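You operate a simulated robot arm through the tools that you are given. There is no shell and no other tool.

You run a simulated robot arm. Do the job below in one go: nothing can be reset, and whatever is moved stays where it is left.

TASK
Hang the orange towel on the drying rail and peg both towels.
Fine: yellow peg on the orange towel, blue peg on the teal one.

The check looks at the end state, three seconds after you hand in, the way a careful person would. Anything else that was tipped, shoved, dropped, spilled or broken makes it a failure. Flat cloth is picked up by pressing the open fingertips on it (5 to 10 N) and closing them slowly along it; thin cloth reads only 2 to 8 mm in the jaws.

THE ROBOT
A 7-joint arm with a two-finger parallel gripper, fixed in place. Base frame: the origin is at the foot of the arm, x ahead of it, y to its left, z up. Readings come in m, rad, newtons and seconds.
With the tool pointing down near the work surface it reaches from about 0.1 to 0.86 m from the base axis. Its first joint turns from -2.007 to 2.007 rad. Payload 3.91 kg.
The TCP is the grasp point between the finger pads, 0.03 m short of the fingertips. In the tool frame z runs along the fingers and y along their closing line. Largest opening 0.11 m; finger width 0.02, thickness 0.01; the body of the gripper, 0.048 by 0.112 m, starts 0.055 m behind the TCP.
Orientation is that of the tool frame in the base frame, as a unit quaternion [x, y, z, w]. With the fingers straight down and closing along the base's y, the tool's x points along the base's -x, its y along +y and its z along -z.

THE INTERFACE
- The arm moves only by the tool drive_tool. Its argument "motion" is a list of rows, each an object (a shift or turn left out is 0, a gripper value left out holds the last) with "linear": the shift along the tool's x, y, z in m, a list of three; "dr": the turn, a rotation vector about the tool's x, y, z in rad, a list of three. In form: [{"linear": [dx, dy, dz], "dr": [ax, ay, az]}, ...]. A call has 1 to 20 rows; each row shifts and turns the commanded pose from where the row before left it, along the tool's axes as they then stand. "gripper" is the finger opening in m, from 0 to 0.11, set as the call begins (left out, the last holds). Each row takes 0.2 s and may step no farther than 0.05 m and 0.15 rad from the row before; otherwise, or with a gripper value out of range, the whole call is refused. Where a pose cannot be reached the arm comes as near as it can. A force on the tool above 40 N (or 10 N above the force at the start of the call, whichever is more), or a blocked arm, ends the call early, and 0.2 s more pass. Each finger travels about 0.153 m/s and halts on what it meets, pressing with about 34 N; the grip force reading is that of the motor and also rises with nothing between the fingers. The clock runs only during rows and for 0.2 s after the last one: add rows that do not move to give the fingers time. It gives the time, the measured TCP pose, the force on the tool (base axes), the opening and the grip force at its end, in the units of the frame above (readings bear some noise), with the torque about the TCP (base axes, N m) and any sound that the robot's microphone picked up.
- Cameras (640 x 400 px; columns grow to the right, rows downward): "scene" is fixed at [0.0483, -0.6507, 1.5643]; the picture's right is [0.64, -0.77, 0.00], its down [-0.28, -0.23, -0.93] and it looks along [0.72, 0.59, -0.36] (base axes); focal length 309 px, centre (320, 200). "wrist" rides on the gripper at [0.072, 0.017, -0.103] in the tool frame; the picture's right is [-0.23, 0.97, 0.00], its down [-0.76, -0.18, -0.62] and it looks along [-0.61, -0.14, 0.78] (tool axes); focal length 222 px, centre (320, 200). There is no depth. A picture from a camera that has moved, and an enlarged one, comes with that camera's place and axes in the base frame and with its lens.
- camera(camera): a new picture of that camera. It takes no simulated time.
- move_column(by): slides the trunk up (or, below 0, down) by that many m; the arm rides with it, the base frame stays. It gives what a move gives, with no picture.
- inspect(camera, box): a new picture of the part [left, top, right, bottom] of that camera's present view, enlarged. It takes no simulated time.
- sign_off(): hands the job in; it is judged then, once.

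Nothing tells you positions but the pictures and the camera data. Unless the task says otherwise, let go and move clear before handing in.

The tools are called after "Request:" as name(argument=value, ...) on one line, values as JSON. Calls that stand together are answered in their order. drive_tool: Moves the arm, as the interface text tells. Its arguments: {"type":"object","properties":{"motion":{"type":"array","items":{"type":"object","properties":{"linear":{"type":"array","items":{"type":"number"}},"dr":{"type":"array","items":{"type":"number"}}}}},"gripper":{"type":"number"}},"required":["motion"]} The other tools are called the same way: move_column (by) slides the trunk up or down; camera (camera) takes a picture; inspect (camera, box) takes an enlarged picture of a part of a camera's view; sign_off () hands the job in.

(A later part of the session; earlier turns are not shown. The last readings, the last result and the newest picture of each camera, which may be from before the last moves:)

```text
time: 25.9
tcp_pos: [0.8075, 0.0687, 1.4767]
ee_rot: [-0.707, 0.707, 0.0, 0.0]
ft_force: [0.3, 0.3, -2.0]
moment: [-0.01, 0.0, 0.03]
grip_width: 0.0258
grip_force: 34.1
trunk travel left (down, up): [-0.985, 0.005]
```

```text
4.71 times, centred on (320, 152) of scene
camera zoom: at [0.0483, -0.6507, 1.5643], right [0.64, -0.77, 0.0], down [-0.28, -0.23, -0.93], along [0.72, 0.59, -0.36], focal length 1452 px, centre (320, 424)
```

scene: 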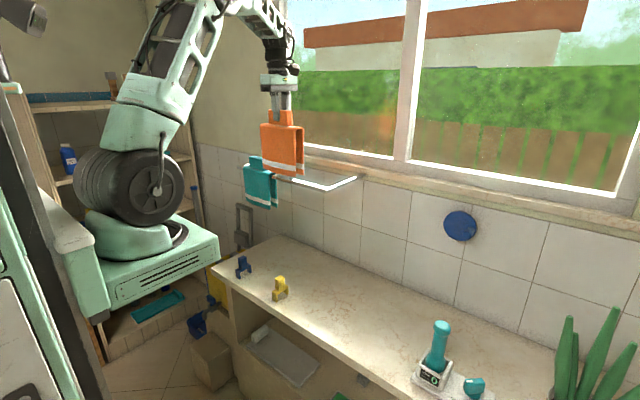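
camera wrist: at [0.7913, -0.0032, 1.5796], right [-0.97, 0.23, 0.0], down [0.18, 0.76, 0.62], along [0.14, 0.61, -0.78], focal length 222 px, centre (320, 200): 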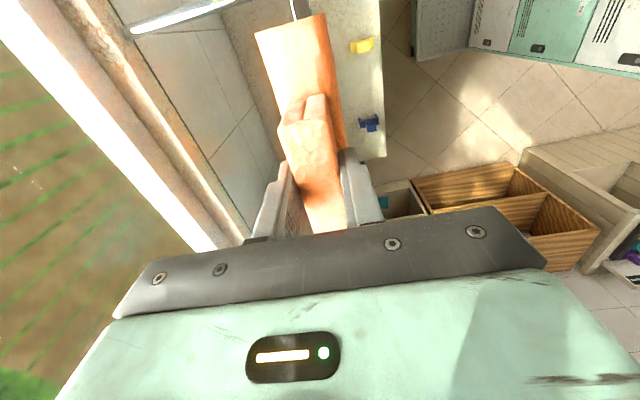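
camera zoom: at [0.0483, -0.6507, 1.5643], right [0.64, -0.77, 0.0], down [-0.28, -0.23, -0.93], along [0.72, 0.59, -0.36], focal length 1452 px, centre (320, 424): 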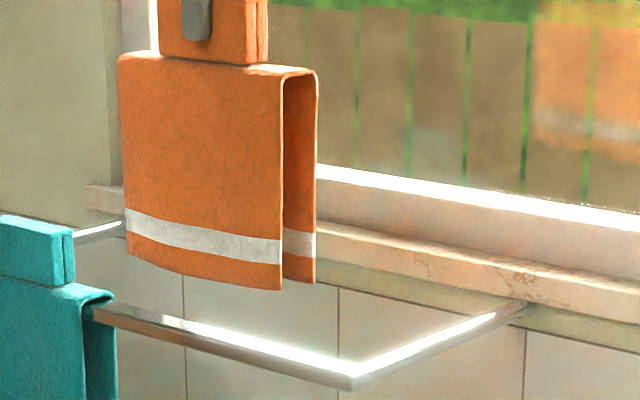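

The TCP is at about x=0.8085 and the rail spans 0.798–0.821 directly below. The towel may lean a couple of mm toward -x at the bottom. I'll lower it to just above the rail and compare the flaps with the rail directly.

Request:
drive_tool(motion=[{"linear": [0, -0.0015, 0.014]}, {"linear": [0, 0, 0.014]}, {"linear": [0, 0, 0.014]}, {"linear": [0, 0, 0]}])

Request:
inspect(camera="scene", box=[290, 150, 350, 195])

Request:
inspect(camera="scene", box=[300, 165, 330, 190])

Request:
camera(camera="wrist")

```text
time: 26.9
tcp_pos: [0.81, 0.0674, 1.4342]
ee_rot: [-0.707, 0.707, 0.0, 0.0]
ft_force: [0.1, 0.9, -1.1]
moment: [-0.02, -0.02, -0.03]
grip_width: 0.0254
grip_force: 34.1
trunk travel left (down, up): [-0.985, 0.005]
```

```text
8.89 times, centred on (320, 172) of scene
camera zoom: at [0.0483, -0.6507, 1.5643], right [0.64, -0.77, 0.0], down [-0.28, -0.23, -0.93], along [0.72, 0.59, -0.36], focal length 2743 px, centre (320, 444)
```

zoom: 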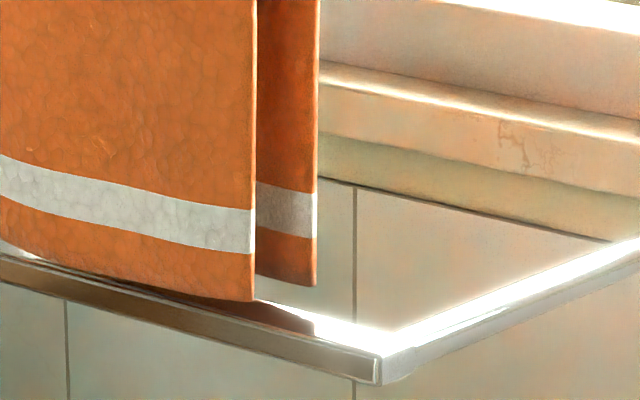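

```text
16.00 times, centred on (315, 178) of scene
camera zoom: at [0.0483, -0.6507, 1.5643], right [0.64, -0.77, 0.0], down [-0.28, -0.23, -0.93], along [0.72, 0.59, -0.36], focal length 4938 px, centre (400, 560)
```

zoom: 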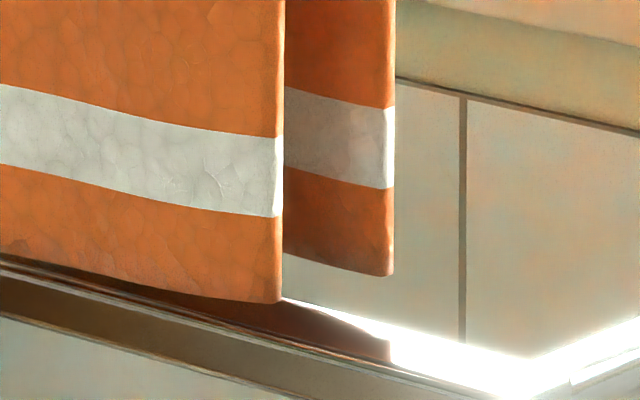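

```text
taken
camera wrist: at [0.7935, -0.0039, 1.5369], right [-0.97, 0.23, 0.0], down [0.18, 0.76, 0.62], along [0.14, 0.61, -0.78], focal length 222 px, centre (320, 200)
```

wrist: 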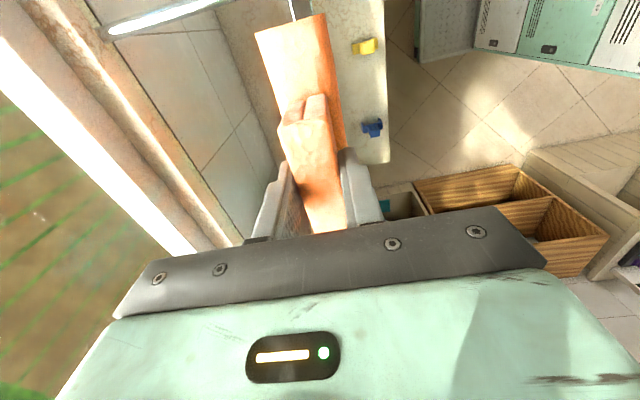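

The back flap has only about 1–2 mm of margin and the front about 5 mm, so I'll shift 2 mm forward. Then I'll lower a short step so the hems pass just beside the rail, and check force and picture.

Request:
drive_tool(motion=[{"linear": [0, -0.002, 0]}, {"linear": [0, 0, 0.006]}, {"linear": [0, 0, 0.006]}, {"linear": [0, 0, 0.006]}, {"linear": [0, 0, 0.006]}, {"linear": [0, 0, 0]}])

Request:
inspect(camera="scene", box=[290, 150, 350, 195])

Request:
inspect(camera="scene", box=[300, 165, 330, 190])

```text
time: 28.3
tcp_pos: [0.8118, 0.0683, 1.4109]
ee_rot: [0.707, -0.707, 0.0, 0.001]
ft_force: [0.4, 1.6, -1.5]
moment: [0.0, -0.02, 0.0]
grip_width: 0.0254
grip_force: 33.6
trunk travel left (down, up): [-0.985, 0.005]
```

```text
8.89 times, centred on (320, 172) of scene
camera zoom: at [0.0483, -0.6507, 1.5643], right [0.64, -0.77, 0.0], down [-0.28, -0.23, -0.93], along [0.72, 0.59, -0.36], focal length 2743 px, centre (320, 444)
```

zoom: 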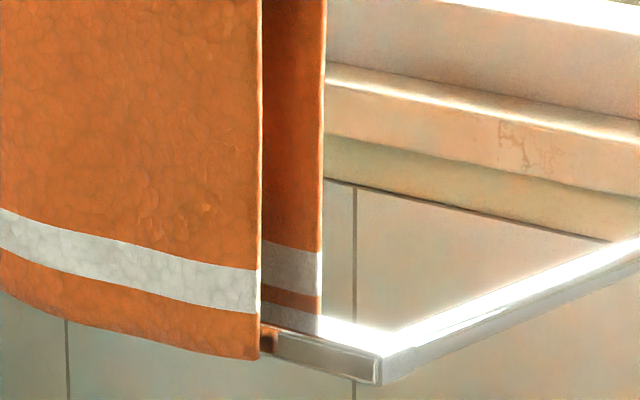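

```text
16.00 times, centred on (315, 178) of scene
camera zoom: at [0.0483, -0.6507, 1.5643], right [0.64, -0.77, 0.0], down [-0.28, -0.23, -0.93], along [0.72, 0.59, -0.36], focal length 4938 px, centre (400, 560)
```

zoom: 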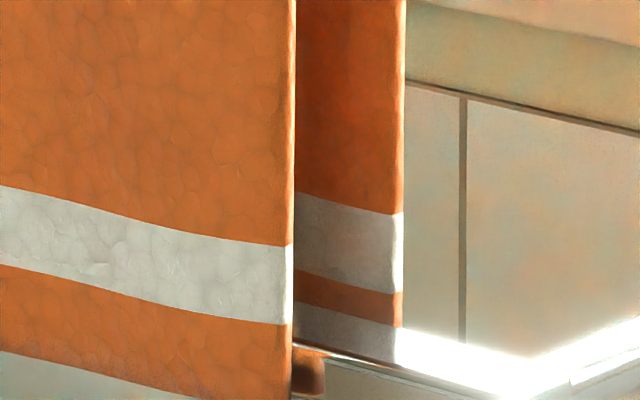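

No contact force, and the front flap is now in front of the rail with the back flap behind it. I'll continue lowering to just above seating.

Request:
drive_tool(motion=[{"linear": [0, 0, 0.015]}, {"linear": [0, 0, 0.015]}, {"linear": [0, 0, 0.015]}, {"linear": [0, 0, 0.015]}, {"linear": [0, 0, 0.015]}, {"linear": [0, 0, 0.015]}, {"linear": [0, 0, 0.015]}, {"linear": [0, 0, 0.01]}, {"linear": [0, 0, 0]}])

Request:
inspect(camera="scene", box=[270, 130, 350, 230])

Request:
inspect(camera="scene", box=[300, 160, 330, 185])

```text
time: 30.3
tcp_pos: [0.8127, 0.0689, 1.2948]
ee_rot: [-0.707, 0.707, 0.0, 0.0]
ft_force: [0.0, 0.1, -0.7]
moment: [0.02, 0.01, 0.01]
grip_width: 0.0257
grip_force: 34.0
trunk travel left (down, up): [-0.985, 0.005]
```

```text
4.00 times, centred on (310, 180) of scene
camera zoom: at [0.0483, -0.6507, 1.5643], right [0.64, -0.77, 0.0], down [-0.28, -0.23, -0.93], along [0.72, 0.59, -0.36], focal length 1234 px, centre (360, 280)
```

zoom: 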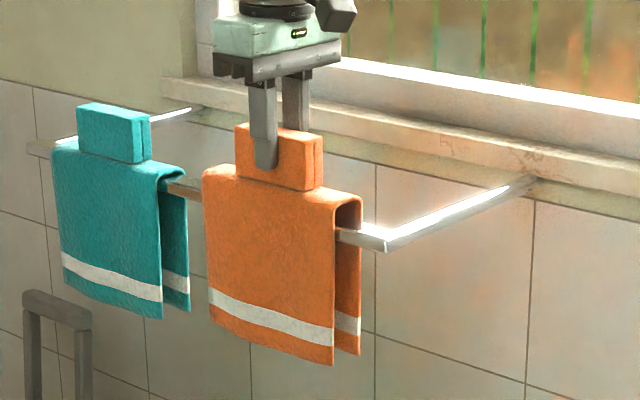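

```text
16.00 times, centred on (315, 172) of scene
camera zoom: at [0.0483, -0.6507, 1.5643], right [0.64, -0.77, 0.0], down [-0.28, -0.23, -0.93], along [0.72, 0.59, -0.36], focal length 4938 px, centre (400, 640)
```

zoom: 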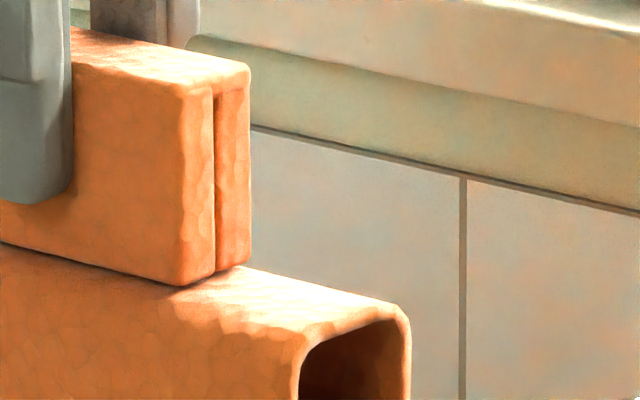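

Request:
inspect(camera="scene", box=[305, 175, 335, 200])

```text
16.00 times, centred on (320, 188) of scene
camera zoom: at [0.0483, -0.6507, 1.5643], right [0.64, -0.77, 0.0], down [-0.28, -0.23, -0.93], along [0.72, 0.59, -0.36], focal length 4938 px, centre (320, 400)
```

zoom: 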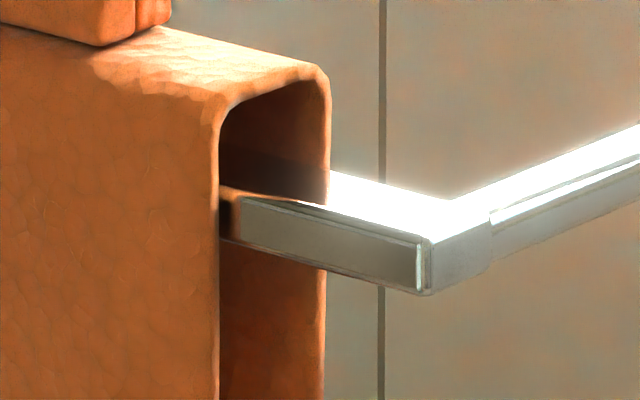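

The rail passes through the saddle with about 17 mm left to seat. The fold sits about 2.5 mm too far back, so I'll centre it and lower gently until contact.

Request:
drive_tool(motion=[{"linear": [0, 0.0025, 0]}, {"linear": [0, 0, 0.006]}, {"linear": [0, 0, 0.006]}, {"linear": [0, 0, 0]}])

Request:
inspect(camera="scene", box=[305, 175, 335, 200])

```text
time: 31.3
tcp_pos: [0.8101, 0.0683, 1.2829]
ee_rot: [-0.707, 0.707, -0.001, 0.0]
ft_force: [-0.6, 0.0, -1.9]
moment: [-0.02, 0.01, -0.02]
grip_width: 0.0254
grip_force: 34.2
trunk travel left (down, up): [-0.985, 0.005]
```

```text
16.00 times, centred on (320, 188) of scene
camera zoom: at [0.0483, -0.6507, 1.5643], right [0.64, -0.77, 0.0], down [-0.28, -0.23, -0.93], along [0.72, 0.59, -0.36], focal length 4938 px, centre (320, 400)
```

zoom: 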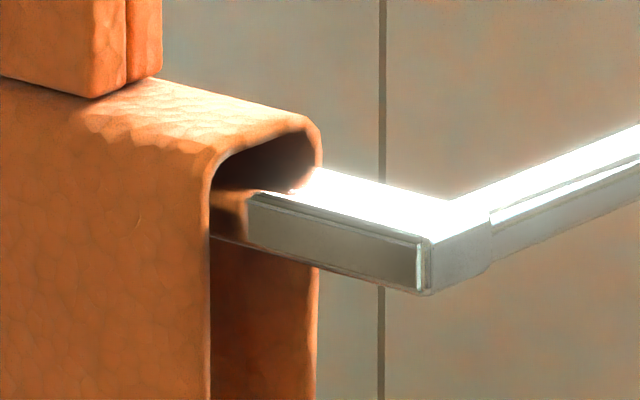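

Request:
drive_tool(motion=[{"linear": [0, 0, 0.002]}, {"linear": [0, 0, 0.002]}, {"linear": [0, 0, 0]}])

Request:
inspect(camera="scene", box=[305, 175, 335, 200])

```text
time: 32.1
tcp_pos: [0.8107, 0.0674, 1.2796]
ee_rot: [-0.707, 0.707, 0.0, 0.0]
ft_force: [-0.5, -0.2, 0.8]
moment: [0.05, 0.01, 0.01]
grip_width: 0.0254
grip_force: 34.2
trunk travel left (down, up): [-0.985, 0.005]
```

```text
16.00 times, centred on (320, 188) of scene
camera zoom: at [0.0483, -0.6507, 1.5643], right [0.64, -0.77, 0.0], down [-0.28, -0.23, -0.93], along [0.72, 0.59, -0.36], focal length 4938 px, centre (320, 400)
```

zoom: 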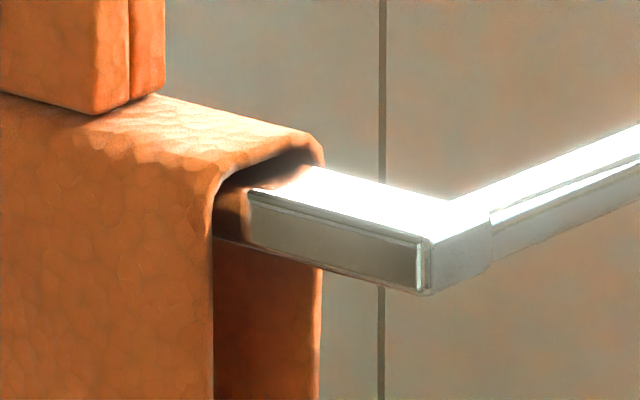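

Getting close to contact. I'll go down in 1 mm steps.

Request:
drive_tool(motion=[{"linear": [0, 0, 0.001]}, {"linear": [0, 0, 0.001]}, {"linear": [0, 0, 0]}])

Request:
inspect(camera="scene", box=[305, 175, 335, 200])

```text
time: 32.9
tcp_pos: [0.8098, 0.0677, 1.28]
ee_rot: [0.707, -0.707, 0.002, -0.002]
ft_force: [2.1, 1.1, 21.4]
moment: [-0.45, 0.11, 0.03]
grip_width: 0.0257
grip_force: 34.0
trunk travel left (down, up): [-0.985, 0.005]
```

```text
16.00 times, centred on (320, 188) of scene
camera zoom: at [0.0483, -0.6507, 1.5643], right [0.64, -0.77, 0.0], down [-0.28, -0.23, -0.93], along [0.72, 0.59, -0.36], focal length 4938 px, centre (320, 400)
```

zoom: 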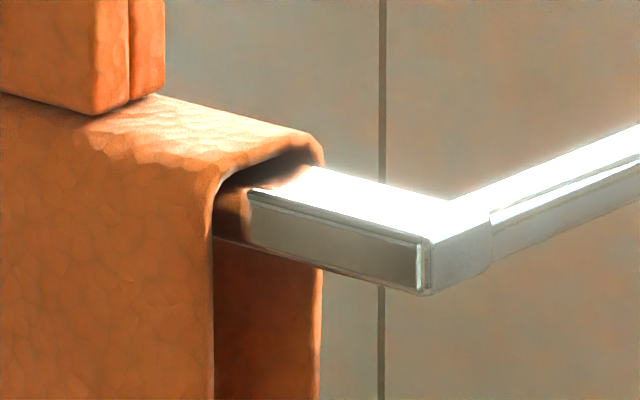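

It is seated, with a 21 N reaction. I'll ease up about 1.5 mm to relieve the push, then open the fingers moderately.

Request:
drive_tool(motion=[{"linear": [0, 0, -0.0015]}, {"linear": [0, 0, 0]}])

Request:
drive_tool(motion=[{"linear": [0, 0, 0]}, {"linear": [0, 0, 0]}, {"linear": [0, 0, 0]}], gripper=0.05)

Request:
inspect(camera="scene", box=[270, 130, 350, 230])

Request:
inspect(camera="scene", box=[305, 175, 335, 200])

Request:
camera(camera="wrist")

```text
time: 33.5
tcp_pos: [0.8106, 0.0671, 1.2795]
ee_rot: [-0.706, 0.708, 0.0, 0.002]
ft_force: [3.9, -1.2, 23.7]
moment: [0.11, -0.06, 0.0]
grip_width: 0.0254
grip_force: 34.1
trunk travel left (down, up): [-0.985, 0.005]
```

```text
time: 34.3
tcp_pos: [0.8085, 0.0682, 1.2792]
ee_rot: [0.707, -0.707, 0.0, 0.0]
ft_force: [0.0, 0.0, -0.2]
moment: [0.02, -0.02, 0.0]
grip_width: 0.0502
grip_force: 0.0
trunk travel left (down, up): [-0.985, 0.005]
```

```text
4.00 times, centred on (310, 180) of scene
camera zoom: at [0.0483, -0.6507, 1.5643], right [0.64, -0.77, 0.0], down [-0.28, -0.23, -0.93], along [0.72, 0.59, -0.36], focal length 1234 px, centre (360, 280)
```

zoom: 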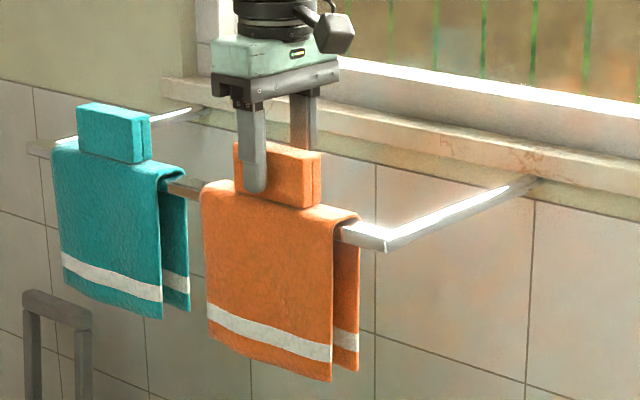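

```text
16.00 times, centred on (320, 188) of scene
camera zoom: at [0.0483, -0.6507, 1.5643], right [0.64, -0.77, 0.0], down [-0.28, -0.23, -0.93], along [0.72, 0.59, -0.36], focal length 4938 px, centre (320, 400)
```

zoom: 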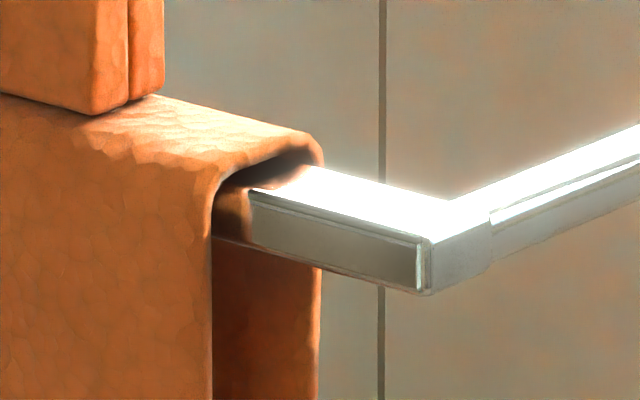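

```text
taken
camera wrist: at [0.7931, -0.0043, 1.3811], right [-0.97, 0.23, 0.0], down [0.18, 0.76, 0.62], along [0.14, 0.61, -0.78], focal length 222 px, centre (320, 200)
```

wrist: 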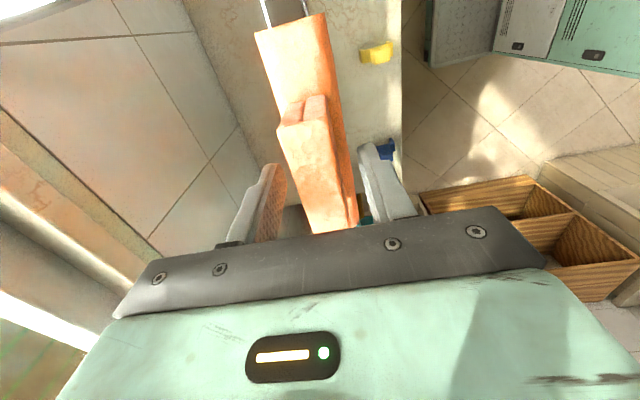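

The towel hangs on the rail and stays put after release. I'll rise clear of the block, retreat toward the robot, and check the scene.

Request:
drive_tool(motion=[{"linear": [0, 0, -0.02]}, {"linear": [0, 0, -0.03]}, {"linear": [0, 0, -0.04]}, {"linear": [0, 0.04, 0]}, {"linear": [0, 0.04, 0]}, {"linear": [0, 0.04, 0]}, {"linear": [0, 0.03, 0]}, {"linear": [0, 0, 0]}])

Request:
camera(camera="scene")

Request:
inspect(camera="scene", box=[230, 140, 360, 240])

Request:
camera(camera="wrist")

```text
time: 36.1
tcp_pos: [0.6603, 0.0675, 1.3704]
ee_rot: [0.707, -0.707, 0.001, -0.001]
ft_force: [0.5, -0.3, 0.2]
moment: [0.0, -0.02, 0.01]
grip_width: 0.0502
grip_force: 0.0
trunk travel left (down, up): [-0.985, 0.005]
```

```text
taken
```

scene: 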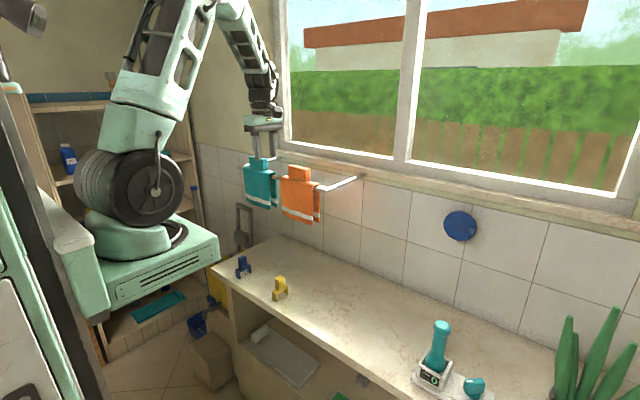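

```text
4.00 times, centred on (295, 190) of scene
camera zoom: at [0.0483, -0.6507, 1.5643], right [0.64, -0.77, 0.0], down [-0.28, -0.23, -0.93], along [0.72, 0.59, -0.36], focal length 1234 px, centre (420, 240)
```

zoom: 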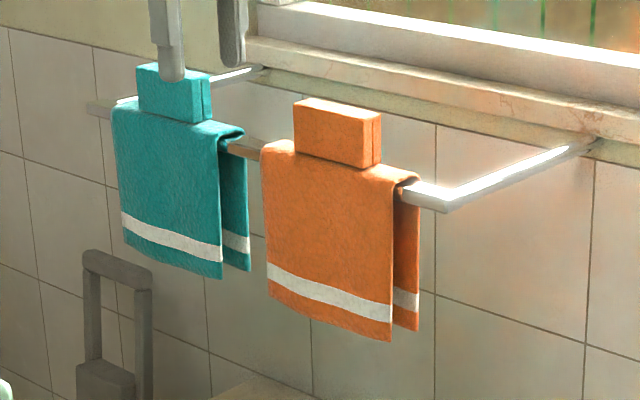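

```text
taken
camera wrist: at [0.6429, -0.0053, 1.4725], right [-0.97, 0.23, 0.0], down [0.18, 0.76, 0.62], along [0.14, 0.61, -0.78], focal length 222 px, centre (320, 200)
```

wrist: 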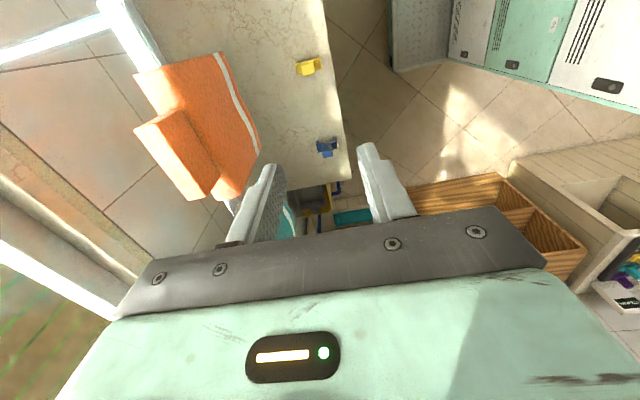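

The orange towel hangs well. Now I go for the yellow peg near (0.69, 0.069), lowering the trunk while staying in front of the towel.

Request:
move_column(by=-0.35)

Request:
camera(camera="wrist")

Request:
inspect(camera="scene", box=[220, 140, 360, 320])

```text
time: 39.5
tcp_pos: [0.6617, 0.0658, 1.0203]
ee_rot: [0.707, -0.707, 0.0, 0.0]
ft_force: [-0.3, -0.2, -0.2]
moment: [0.0, -0.03, -0.05]
grip_width: 0.0504
grip_force: 0.0
trunk travel left (down, up): [-0.635, 0.355]
```

```text
taken
camera wrist: at [0.6435, -0.0053, 1.1224], right [-0.97, 0.23, 0.0], down [0.18, 0.76, 0.62], along [0.14, 0.61, -0.78], focal length 222 px, centre (320, 200)
```

wrist: 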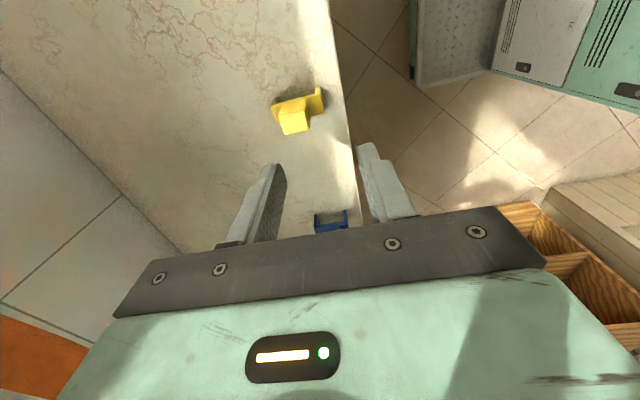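

```text
2.22 times, centred on (290, 230) of scene
camera zoom: at [0.0483, -0.6507, 1.5643], right [0.64, -0.77, 0.0], down [-0.28, -0.23, -0.93], along [0.72, 0.59, -0.36], focal length 686 px, centre (387, 133)
```

zoom: 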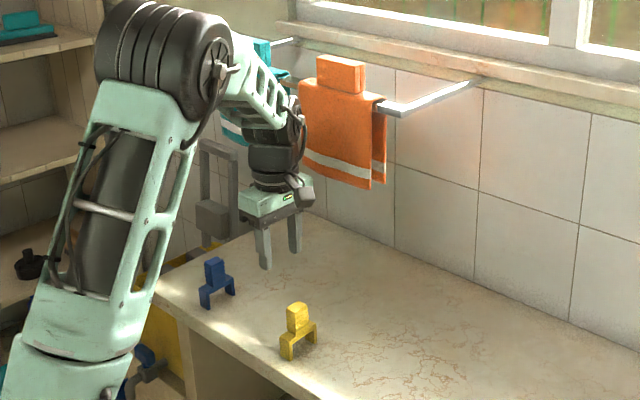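

Request:
inspect(camera="wrist", box=[258, 75, 338, 145])

Request:
inspect(camera="scene", box=[262, 268, 298, 306])

```text
5.71 times, centred on (298, 110) of wrist
camera zoom: at [0.6435, -0.0053, 1.1224], right [-0.97, 0.23, 0.0], down [0.18, 0.76, 0.62], along [0.14, 0.61, -0.78], focal length 1269 px, centre (446, 714)
```

zoom: 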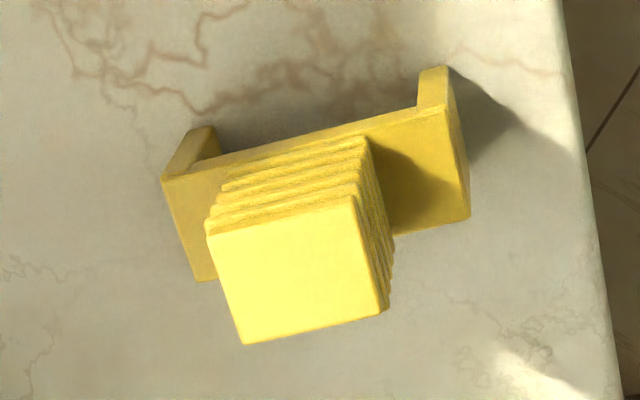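

```text
10.53 times, centred on (280, 287) of scene
camera zoom: at [0.0483, -0.6507, 1.5643], right [0.64, -0.77, 0.0], down [-0.28, -0.23, -0.93], along [0.72, 0.59, -0.36], focal length 3249 px, centre (741, -716)
```

zoom: 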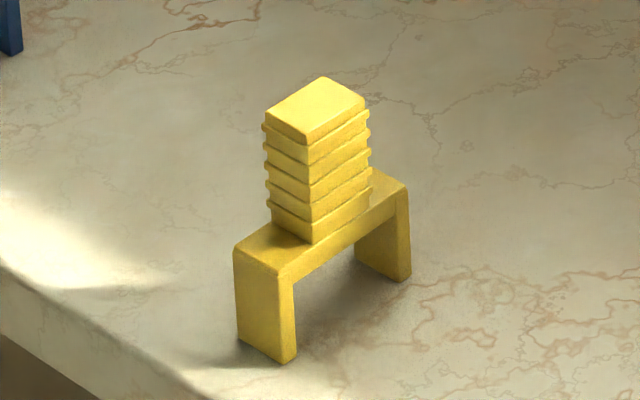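

The yellow peg's knob centre is about (0.689, 0.069) with its top at z≈0.887. It measures roughly 28 mm along x, and the U is 60 mm wide outside with 6 mm legs. I'll position above it and check the alignment.

Request:
drive_tool(motion=[{"linear": [-0.001, -0.0143, 0]}, {"linear": [-0.001, -0.0144, 0]}, {"linear": [0, 0, 0.03]}, {"linear": [0, 0, 0.03]}, {"linear": [0, 0, 0.015]}, {"linear": [0, 0, 0]}], gripper=0.06)

Request:
camera(camera="wrist")

Request:
inspect(camera="wrist", box=[240, 80, 420, 230])

Request:
inspect(camera="scene", box=[240, 160, 340, 310])

```text
time: 40.9
tcp_pos: [0.6885, 0.0691, 0.9445]
ee_rot: [-0.707, 0.707, 0.0, -0.001]
ft_force: [0.3, 0.0, 0.7]
moment: [0.04, 0.02, 0.0]
grip_width: 0.06
grip_force: 0.0
trunk travel left (down, up): [-0.635, 0.355]
```

```text
taken
camera wrist: at [0.6716, -0.0027, 1.047], right [-0.97, 0.23, 0.0], down [0.18, 0.76, 0.62], along [0.14, 0.61, -0.78], focal length 222 px, centre (320, 200)
```

wrist: 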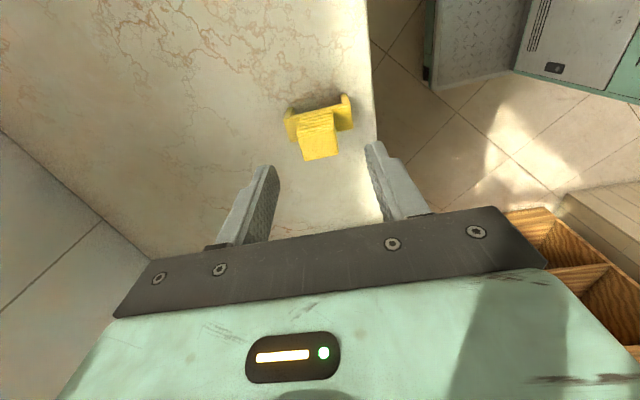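

```text
2.67 times, centred on (330, 155) of wrist
camera zoom: at [0.6716, -0.0027, 1.047], right [-0.97, 0.23, 0.0], down [0.18, 0.76, 0.62], along [0.14, 0.61, -0.78], focal length 592 px, centre (293, 320)
```

zoom: 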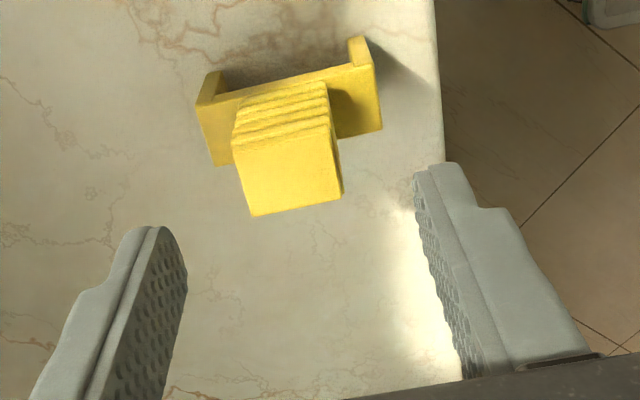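

```text
2.67 times, centred on (290, 235) of scene
camera zoom: at [0.0483, -0.6507, 1.5643], right [0.64, -0.77, 0.0], down [-0.28, -0.23, -0.93], along [0.72, 0.59, -0.36], focal length 823 px, centre (400, 107)
```

zoom: 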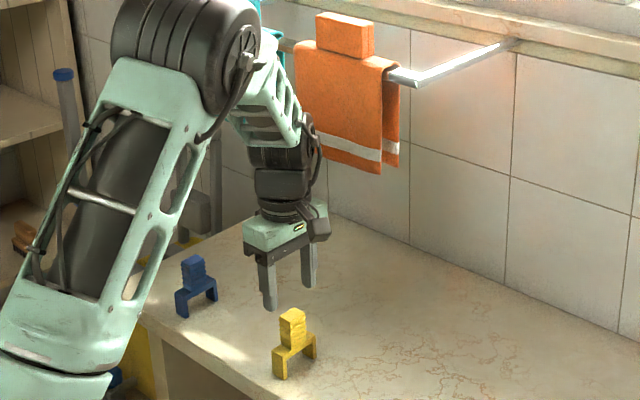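

The knob is centred between the fingers. I'll descend to put the fingertips about 1 cm above the U bridge, then close.

Request:
drive_tool(motion=[{"linear": [0.001, 0, 0.02]}, {"linear": [0, 0, 0.02]}, {"linear": [0, 0, 0.015]}, {"linear": [0, 0, 0.0095]}, {"linear": [0, 0, 0]}])

Request:
inspect(camera="wrist", box=[240, 80, 420, 230])

Request:
inspect(camera="scene", box=[255, 250, 305, 310])

```text
time: 42.1
tcp_pos: [0.6901, 0.068, 0.8808]
ee_rot: [0.707, -0.707, -0.001, 0.0]
ft_force: [0.4, 0.1, -0.7]
moment: [0.0, 0.04, 0.0]
grip_width: 0.06
grip_force: 0.0
trunk travel left (down, up): [-0.635, 0.355]
```

```text
2.67 times, centred on (330, 155) of wrist
camera zoom: at [0.6726, -0.0045, 0.9831], right [-0.97, 0.23, 0.0], down [0.18, 0.76, 0.62], along [0.14, 0.61, -0.78], focal length 592 px, centre (293, 320)
```

zoom: 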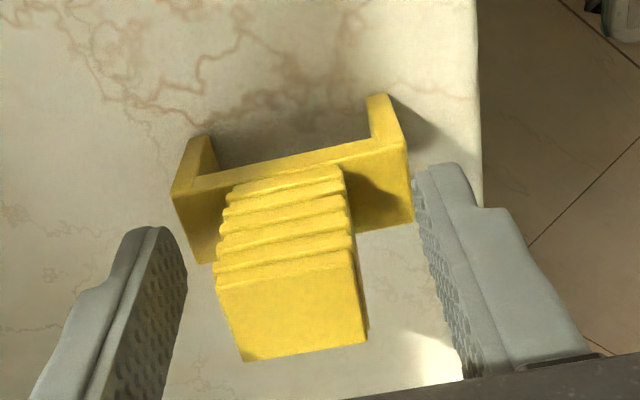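

```text
6.67 times, centred on (280, 280) of scene
camera zoom: at [0.0483, -0.6507, 1.5643], right [0.64, -0.77, 0.0], down [-0.28, -0.23, -0.93], along [0.72, 0.59, -0.36], focal length 2058 px, centre (587, -333)
```

zoom: 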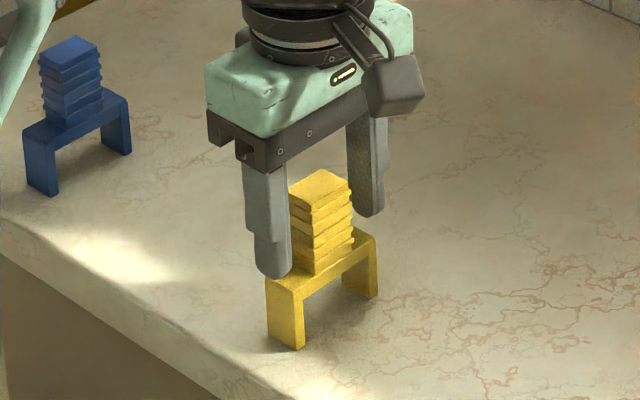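

Request:
drive_tool(motion=[{"linear": [0, 0, 0]}, {"linear": [0, 0, 0]}, {"linear": [0, 0, 0]}], gripper=0.02)

Request:
inspect(camera="wrist", box=[240, 80, 420, 230])

```text
time: 42.9
tcp_pos: [0.6894, 0.0675, 0.8799]
ee_rot: [0.707, -0.707, 0.0, 0.0]
ft_force: [-0.1, 0.1, 0.3]
moment: [-0.01, -0.01, 0.02]
grip_width: 0.029
grip_force: 33.7
trunk travel left (down, up): [-0.635, 0.355]
```

```text
2.67 times, centred on (330, 155) of wrist
camera zoom: at [0.6727, -0.0045, 0.9832], right [-0.97, 0.23, 0.0], down [0.18, 0.76, 0.62], along [0.14, 0.61, -0.78], focal length 592 px, centre (293, 320)
```

zoom: 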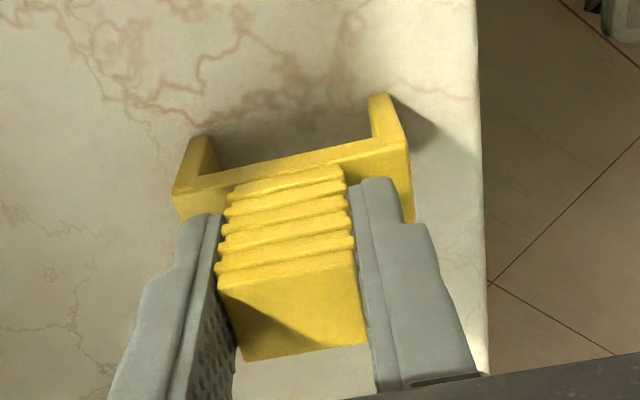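

The yellow peg is gripped at 29 mm. I'll lift it slightly, draw back from beneath the towel, and check that it is held straight.

Request:
drive_tool(motion=[{"linear": [0, 0, -0.01]}, {"linear": [0, 0, -0.02]}, {"linear": [0, 0, -0.02]}, {"linear": [0, 0.02, 0]}, {"linear": [0, 0.02, 0]}, {"linear": [0, 0, 0]}])

Request:
move_column(by=0.35)

Request:
camera(camera="scene")

Request:
camera(camera="wrist")

```text
time: 44.3
tcp_pos: [0.6498, 0.0694, 0.9297]
ee_rot: [0.708, -0.706, 0.001, -0.001]
ft_force: [0.0, -1.2, -0.2]
moment: [0.04, 0.0, 0.01]
grip_width: 0.0287
grip_force: 34.3
trunk travel left (down, up): [-0.635, 0.355]
```

```text
time: 47.8
tcp_pos: [0.6505, 0.0687, 1.2784]
ee_rot: [0.708, -0.707, 0.0, 0.0]
ft_force: [0.2, 0.0, 0.5]
moment: [0.01, 0.05, 0.01]
grip_width: 0.029
grip_force: 33.9
trunk travel left (down, up): [-0.985, 0.005]
```

```text
taken
```

scene: 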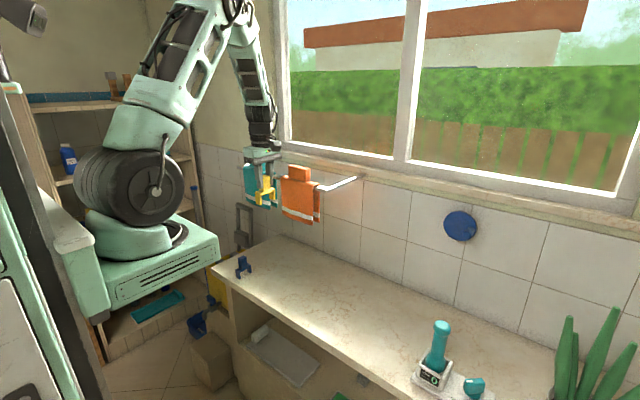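

```text
taken
camera wrist: at [0.6337, -0.0039, 1.382], right [-0.97, 0.23, 0.0], down [0.18, 0.76, 0.62], along [0.14, 0.61, -0.78], focal length 222 px, centre (320, 200)
```

wrist: 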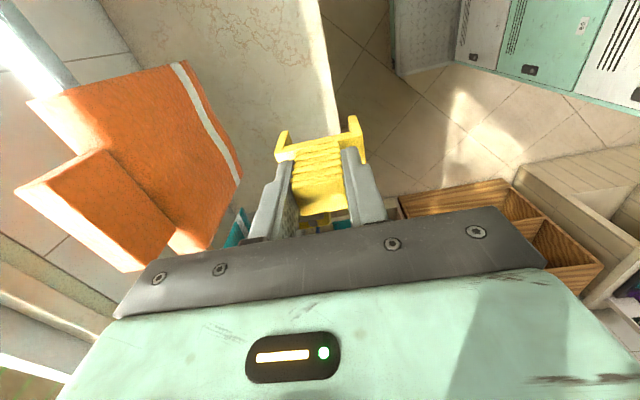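

The yellow peg is held upright. I'll raise above the fold height, then measure the hung orange towel's top and margin carefully.

Request:
drive_tool(motion=[{"linear": [0, 0, -0.03]}, {"linear": [0, 0, -0.03]}, {"linear": [0, 0, -0.03]}, {"linear": [0.03, 0, 0]}, {"linear": [0.0287, 0, 0]}, {"linear": [0, -0.03, 0]}, {"linear": [0, -0.03, 0]}, {"linear": [0, 0, 0]}])

Request:
camera(camera="wrist")

Request:
inspect(camera="wrist", box=[80, 0, 380, 200])

Request:
inspect(camera="scene", box=[240, 120, 360, 220])

```text
time: 49.5
tcp_pos: [0.7113, 0.0091, 1.3684]
ee_rot: [-0.707, 0.707, 0.0, -0.001]
ft_force: [0.6, 1.2, 0.1]
moment: [0.0, 0.02, -0.02]
grip_width: 0.0289
grip_force: 33.7
trunk travel left (down, up): [-0.985, 0.005]
```

```text
taken
camera wrist: at [0.695, -0.063, 1.4714], right [-0.97, 0.23, 0.0], down [0.18, 0.76, 0.62], along [0.14, 0.61, -0.78], focal length 222 px, centre (320, 200)
```

wrist: 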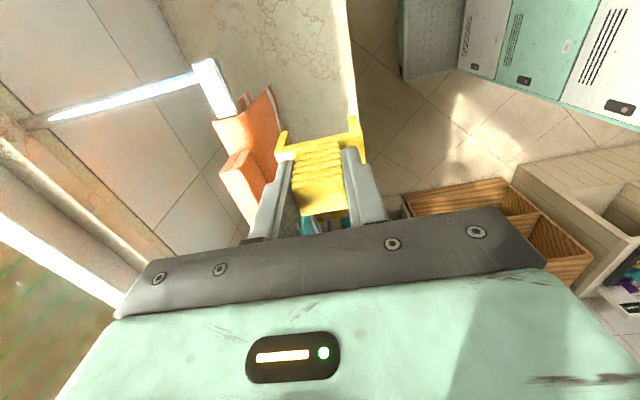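

```text
2.00 times, centred on (230, 100) of wrist
camera zoom: at [0.695, -0.063, 1.4714], right [-0.97, 0.23, 0.0], down [0.18, 0.76, 0.62], along [0.14, 0.61, -0.78], focal length 444 px, centre (500, 400)
```

zoom: 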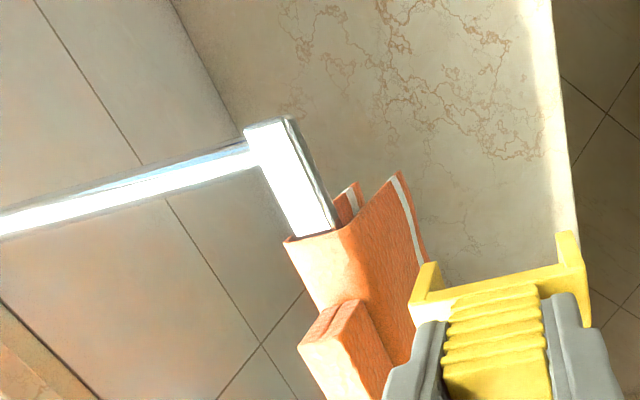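

```text
4.00 times, centred on (300, 170) of scene
camera zoom: at [0.0483, -0.6507, 1.5643], right [0.64, -0.77, 0.0], down [-0.28, -0.23, -0.93], along [0.72, 0.59, -0.36], focal length 1234 px, centre (400, 320)
```

zoom: 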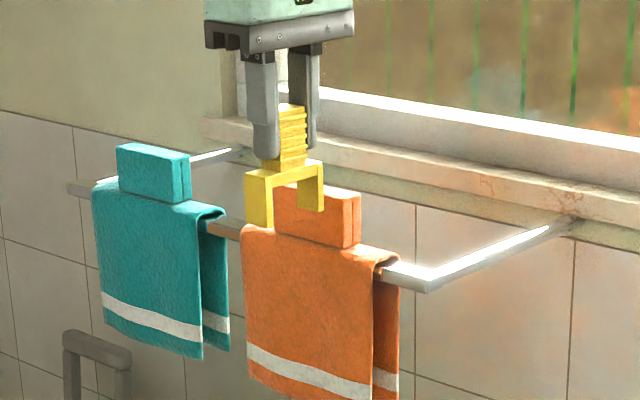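

Request:
inspect(camera="wrist", box=[210, 75, 310, 205])

Request:
inspect(camera="scene", box=[280, 155, 330, 195])

```text
3.08 times, centred on (260, 140) of wrist
camera zoom: at [0.695, -0.063, 1.4714], right [-0.97, 0.23, 0.0], down [0.18, 0.76, 0.62], along [0.14, 0.61, -0.78], focal length 684 px, centre (505, 385)
```

zoom: 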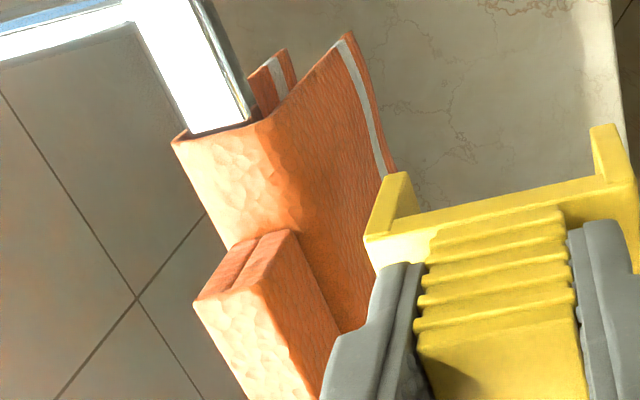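

```text
10.00 times, centred on (305, 175) of scene
camera zoom: at [0.0483, -0.6507, 1.5643], right [0.64, -0.77, 0.0], down [-0.28, -0.23, -0.93], along [0.72, 0.59, -0.36], focal length 3086 px, centre (470, 450)
```

zoom: 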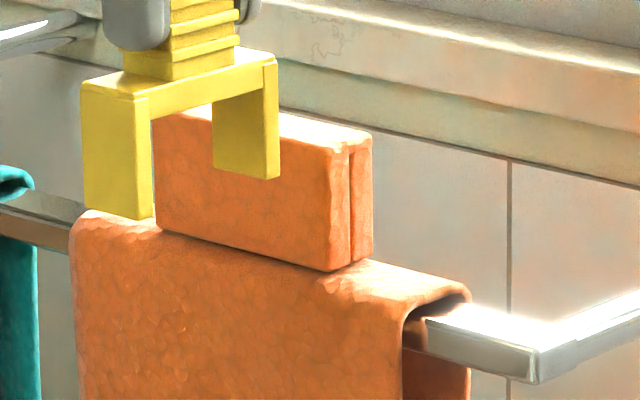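

The fold's right margin runs from y≈-0.011 to the block end at 0.026, with the towel centre at x≈0.8075. The peg's 48 mm gap fits over the 37 mm thick towel. I'll move over that margin at y≈0.0075 and re-check.

Request:
drive_tool(motion=[{"linear": [0.0015, -0.024, 0]}, {"linear": [0, -0.024, 0]}, {"linear": [0, -0.024, 0]}, {"linear": [0, -0.0238, 0]}, {"linear": [0, 0, 0]}])

Request:
camera(camera="wrist")

Request:
inspect(camera="wrist", box=[230, 60, 400, 200])

Request:
inspect(camera="scene", box=[285, 145, 345, 195])

```text
time: 50.8
tcp_pos: [0.8065, 0.0073, 1.3705]
ee_rot: [0.707, -0.707, 0.0, 0.0]
ft_force: [-1.4, 0.4, -0.5]
moment: [-0.02, 0.05, 0.0]
grip_width: 0.0291
grip_force: 34.3
trunk travel left (down, up): [-0.985, 0.005]
```

```text
taken
camera wrist: at [0.7899, -0.065, 1.4721], right [-0.97, 0.23, 0.0], down [0.18, 0.76, 0.62], along [0.14, 0.61, -0.78], focal length 222 px, centre (320, 200)
```

wrist: 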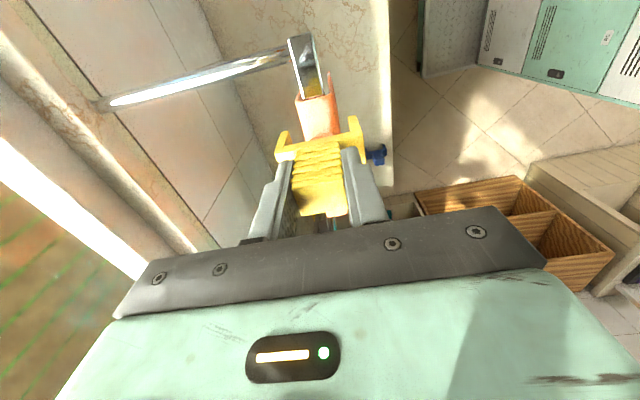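

```text
2.86 times, centred on (315, 130) of wrist
camera zoom: at [0.7899, -0.065, 1.4721], right [-0.97, 0.23, 0.0], down [0.18, 0.76, 0.62], along [0.14, 0.61, -0.78], focal length 635 px, centre (334, 400)
```

zoom: 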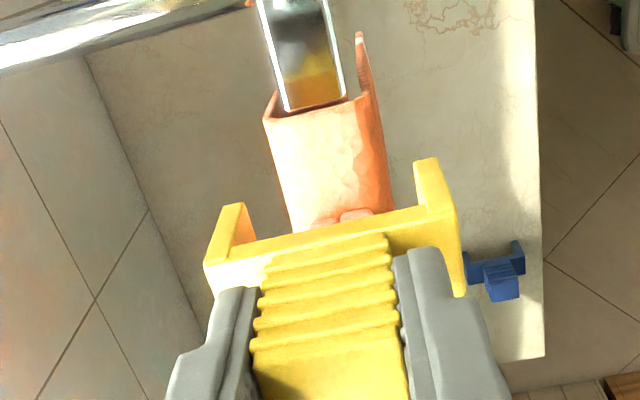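

```text
8.00 times, centred on (315, 170) of scene
camera zoom: at [0.0483, -0.6507, 1.5643], right [0.64, -0.77, 0.0], down [-0.28, -0.23, -0.93], along [0.72, 0.59, -0.36], focal length 2469 px, centre (360, 440)
```

zoom: 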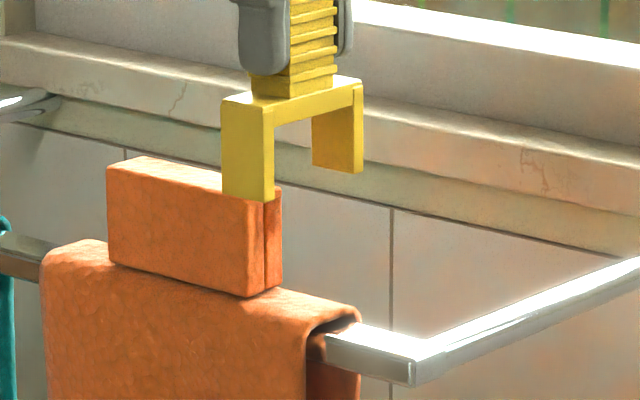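

The peg sits over the margin. The leg gap is centred about 2 mm too far toward the robot, so I'll shift +2 mm in x and begin lowering.

Request:
drive_tool(motion=[{"linear": [0, -0.002, 0]}, {"linear": [0, 0, 0.015]}, {"linear": [0, 0, 0.015]}, {"linear": [0, 0, 0.012]}, {"linear": [0, 0, 0]}])

Request:
inspect(camera="wrist", box=[230, 60, 400, 200])

Request:
inspect(camera="scene", box=[285, 145, 345, 195])

```text
time: 52.0
tcp_pos: [0.8088, 0.0085, 1.3272]
ee_rot: [-0.707, 0.707, 0.001, 0.0]
ft_force: [-0.6, -0.5, -0.4]
moment: [0.03, -0.03, -0.01]
grip_width: 0.029
grip_force: 34.1
trunk travel left (down, up): [-0.985, 0.005]
```

```text
2.86 times, centred on (315, 130) of wrist
camera zoom: at [0.7913, -0.0641, 1.4301], right [-0.97, 0.23, 0.0], down [0.18, 0.76, 0.62], along [0.14, 0.61, -0.78], focal length 635 px, centre (334, 400)
```

zoom: 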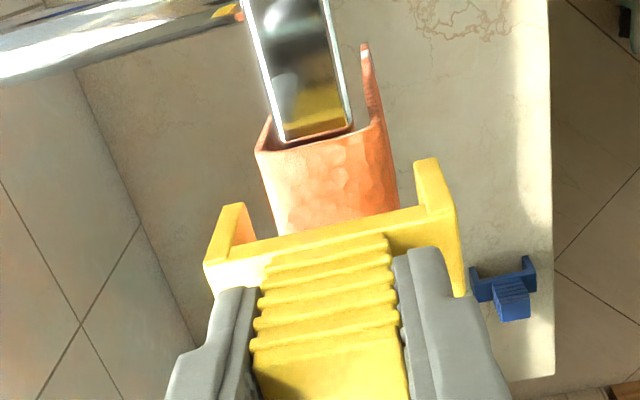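

```text
8.00 times, centred on (315, 170) of scene
camera zoom: at [0.0483, -0.6507, 1.5643], right [0.64, -0.77, 0.0], down [-0.28, -0.23, -0.93], along [0.72, 0.59, -0.36], focal length 2469 px, centre (360, 440)
```

zoom: 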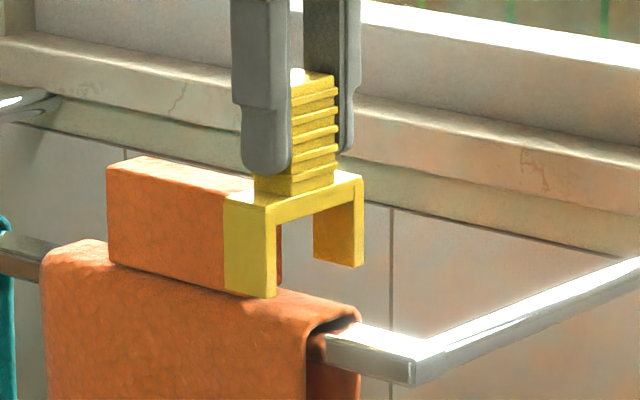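

Request:
drive_tool(motion=[{"linear": [0, 0, 0.006]}, {"linear": [0, 0, 0.006]}, {"linear": [0, 0, 0.006]}, {"linear": [0, 0, 0.006]}, {"linear": [0, 0, 0]}])

Request:
inspect(camera="wrist", box=[230, 60, 400, 200])

Request:
inspect(camera="scene", box=[295, 160, 340, 200])

```text
time: 53.1
tcp_pos: [0.8082, 0.0081, 1.3031]
ee_rot: [0.707, -0.707, 0.0, -0.001]
ft_force: [0.2, -0.1, -0.4]
moment: [0.01, 0.01, -0.01]
grip_width: 0.0287
grip_force: 34.6
trunk travel left (down, up): [-0.985, 0.005]
```

```text
2.86 times, centred on (315, 130) of wrist
camera zoom: at [0.7917, -0.0645, 1.407], right [-0.97, 0.23, 0.0], down [0.18, 0.76, 0.62], along [0.14, 0.61, -0.78], focal length 635 px, centre (334, 400)
```

zoom: 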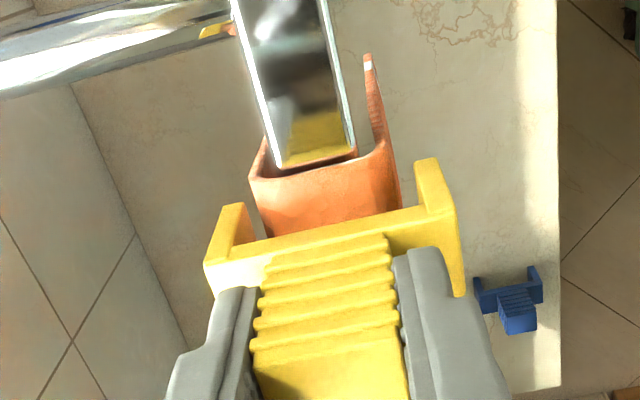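

```text
10.00 times, centred on (318, 180) of scene
camera zoom: at [0.0483, -0.6507, 1.5643], right [0.64, -0.77, 0.0], down [-0.28, -0.23, -0.93], along [0.72, 0.59, -0.36], focal length 3086 px, centre (345, 400)
```

zoom: 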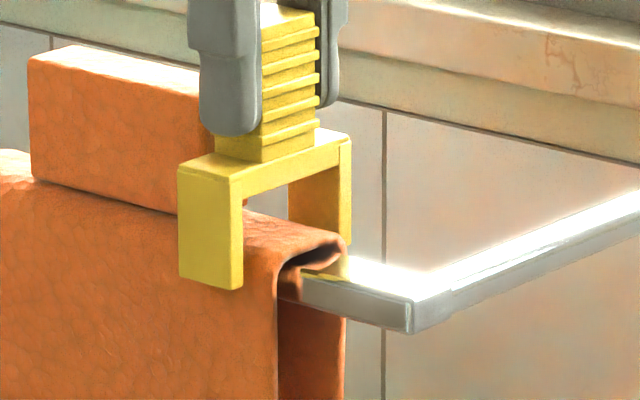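

The peg straddles the towel and rail with clearance on both sides. I'll lower slowly until it seats.

Request:
drive_tool(motion=[{"linear": [0, 0, 0.004]}, {"linear": [0, 0, 0.004]}, {"linear": [0, 0, 0.003]}, {"linear": [0, 0, 0]}])

Request:
inspect(camera="scene", box=[295, 160, 340, 200])

```text
time: 54.1
tcp_pos: [0.8076, 0.0075, 1.2924]
ee_rot: [0.707, -0.707, 0.001, 0.0]
ft_force: [0.0, 0.9, 0.0]
moment: [-0.03, 0.01, 0.0]
grip_width: 0.029
grip_force: 34.4
trunk travel left (down, up): [-0.985, 0.005]
```

```text
10.00 times, centred on (318, 180) of scene
camera zoom: at [0.0483, -0.6507, 1.5643], right [0.64, -0.77, 0.0], down [-0.28, -0.23, -0.93], along [0.72, 0.59, -0.36], focal length 3086 px, centre (345, 400)
```

zoom: 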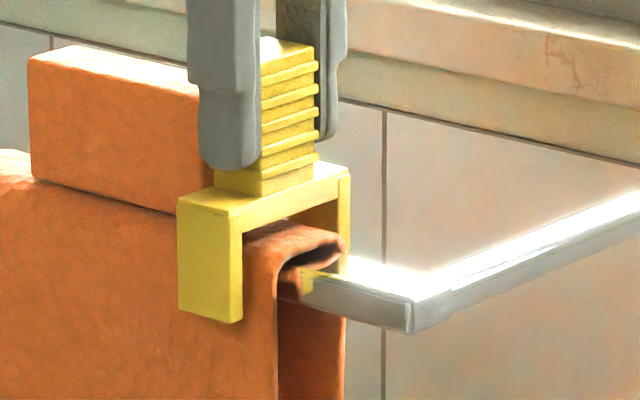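

Request:
drive_tool(motion=[{"linear": [0, 0, 0.002]}, {"linear": [0, 0, 0.002]}, {"linear": [0, 0, 0]}])

Request:
inspect(camera="scene", box=[295, 160, 340, 200])

```text
time: 55.0
tcp_pos: [0.8065, 0.0086, 1.2872]
ee_rot: [-0.706, 0.708, 0.0, 0.0]
ft_force: [-0.8, 0.7, -0.1]
moment: [-0.01, 0.0, -0.01]
grip_width: 0.0286
grip_force: 34.0
trunk travel left (down, up): [-0.985, 0.005]
```

```text
10.00 times, centred on (318, 180) of scene
camera zoom: at [0.0483, -0.6507, 1.5643], right [0.64, -0.77, 0.0], down [-0.28, -0.23, -0.93], along [0.72, 0.59, -0.36], focal length 3086 px, centre (345, 400)
```

zoom: 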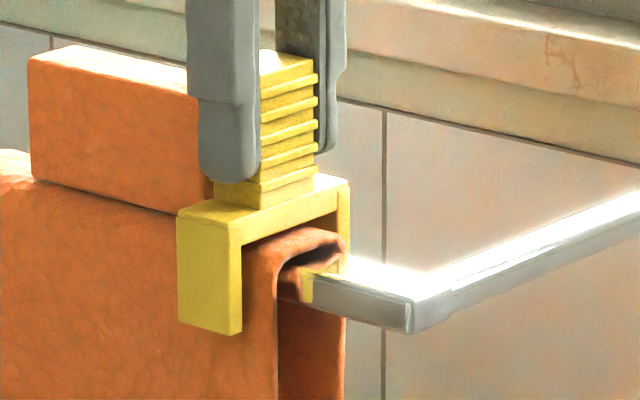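

Request:
drive_tool(motion=[{"linear": [0, 0, 0.001]}, {"linear": [0, 0, 0.001]}, {"linear": [0, 0, 0]}])

```text
time: 55.8
tcp_pos: [0.8086, 0.0073, 1.2878]
ee_rot: [-0.707, 0.707, -0.001, 0.001]
ft_force: [0.3, -0.1, 5.0]
moment: [0.02, -0.01, 0.02]
grip_width: 0.029
grip_force: 33.8
trunk travel left (down, up): [-0.985, 0.005]
```

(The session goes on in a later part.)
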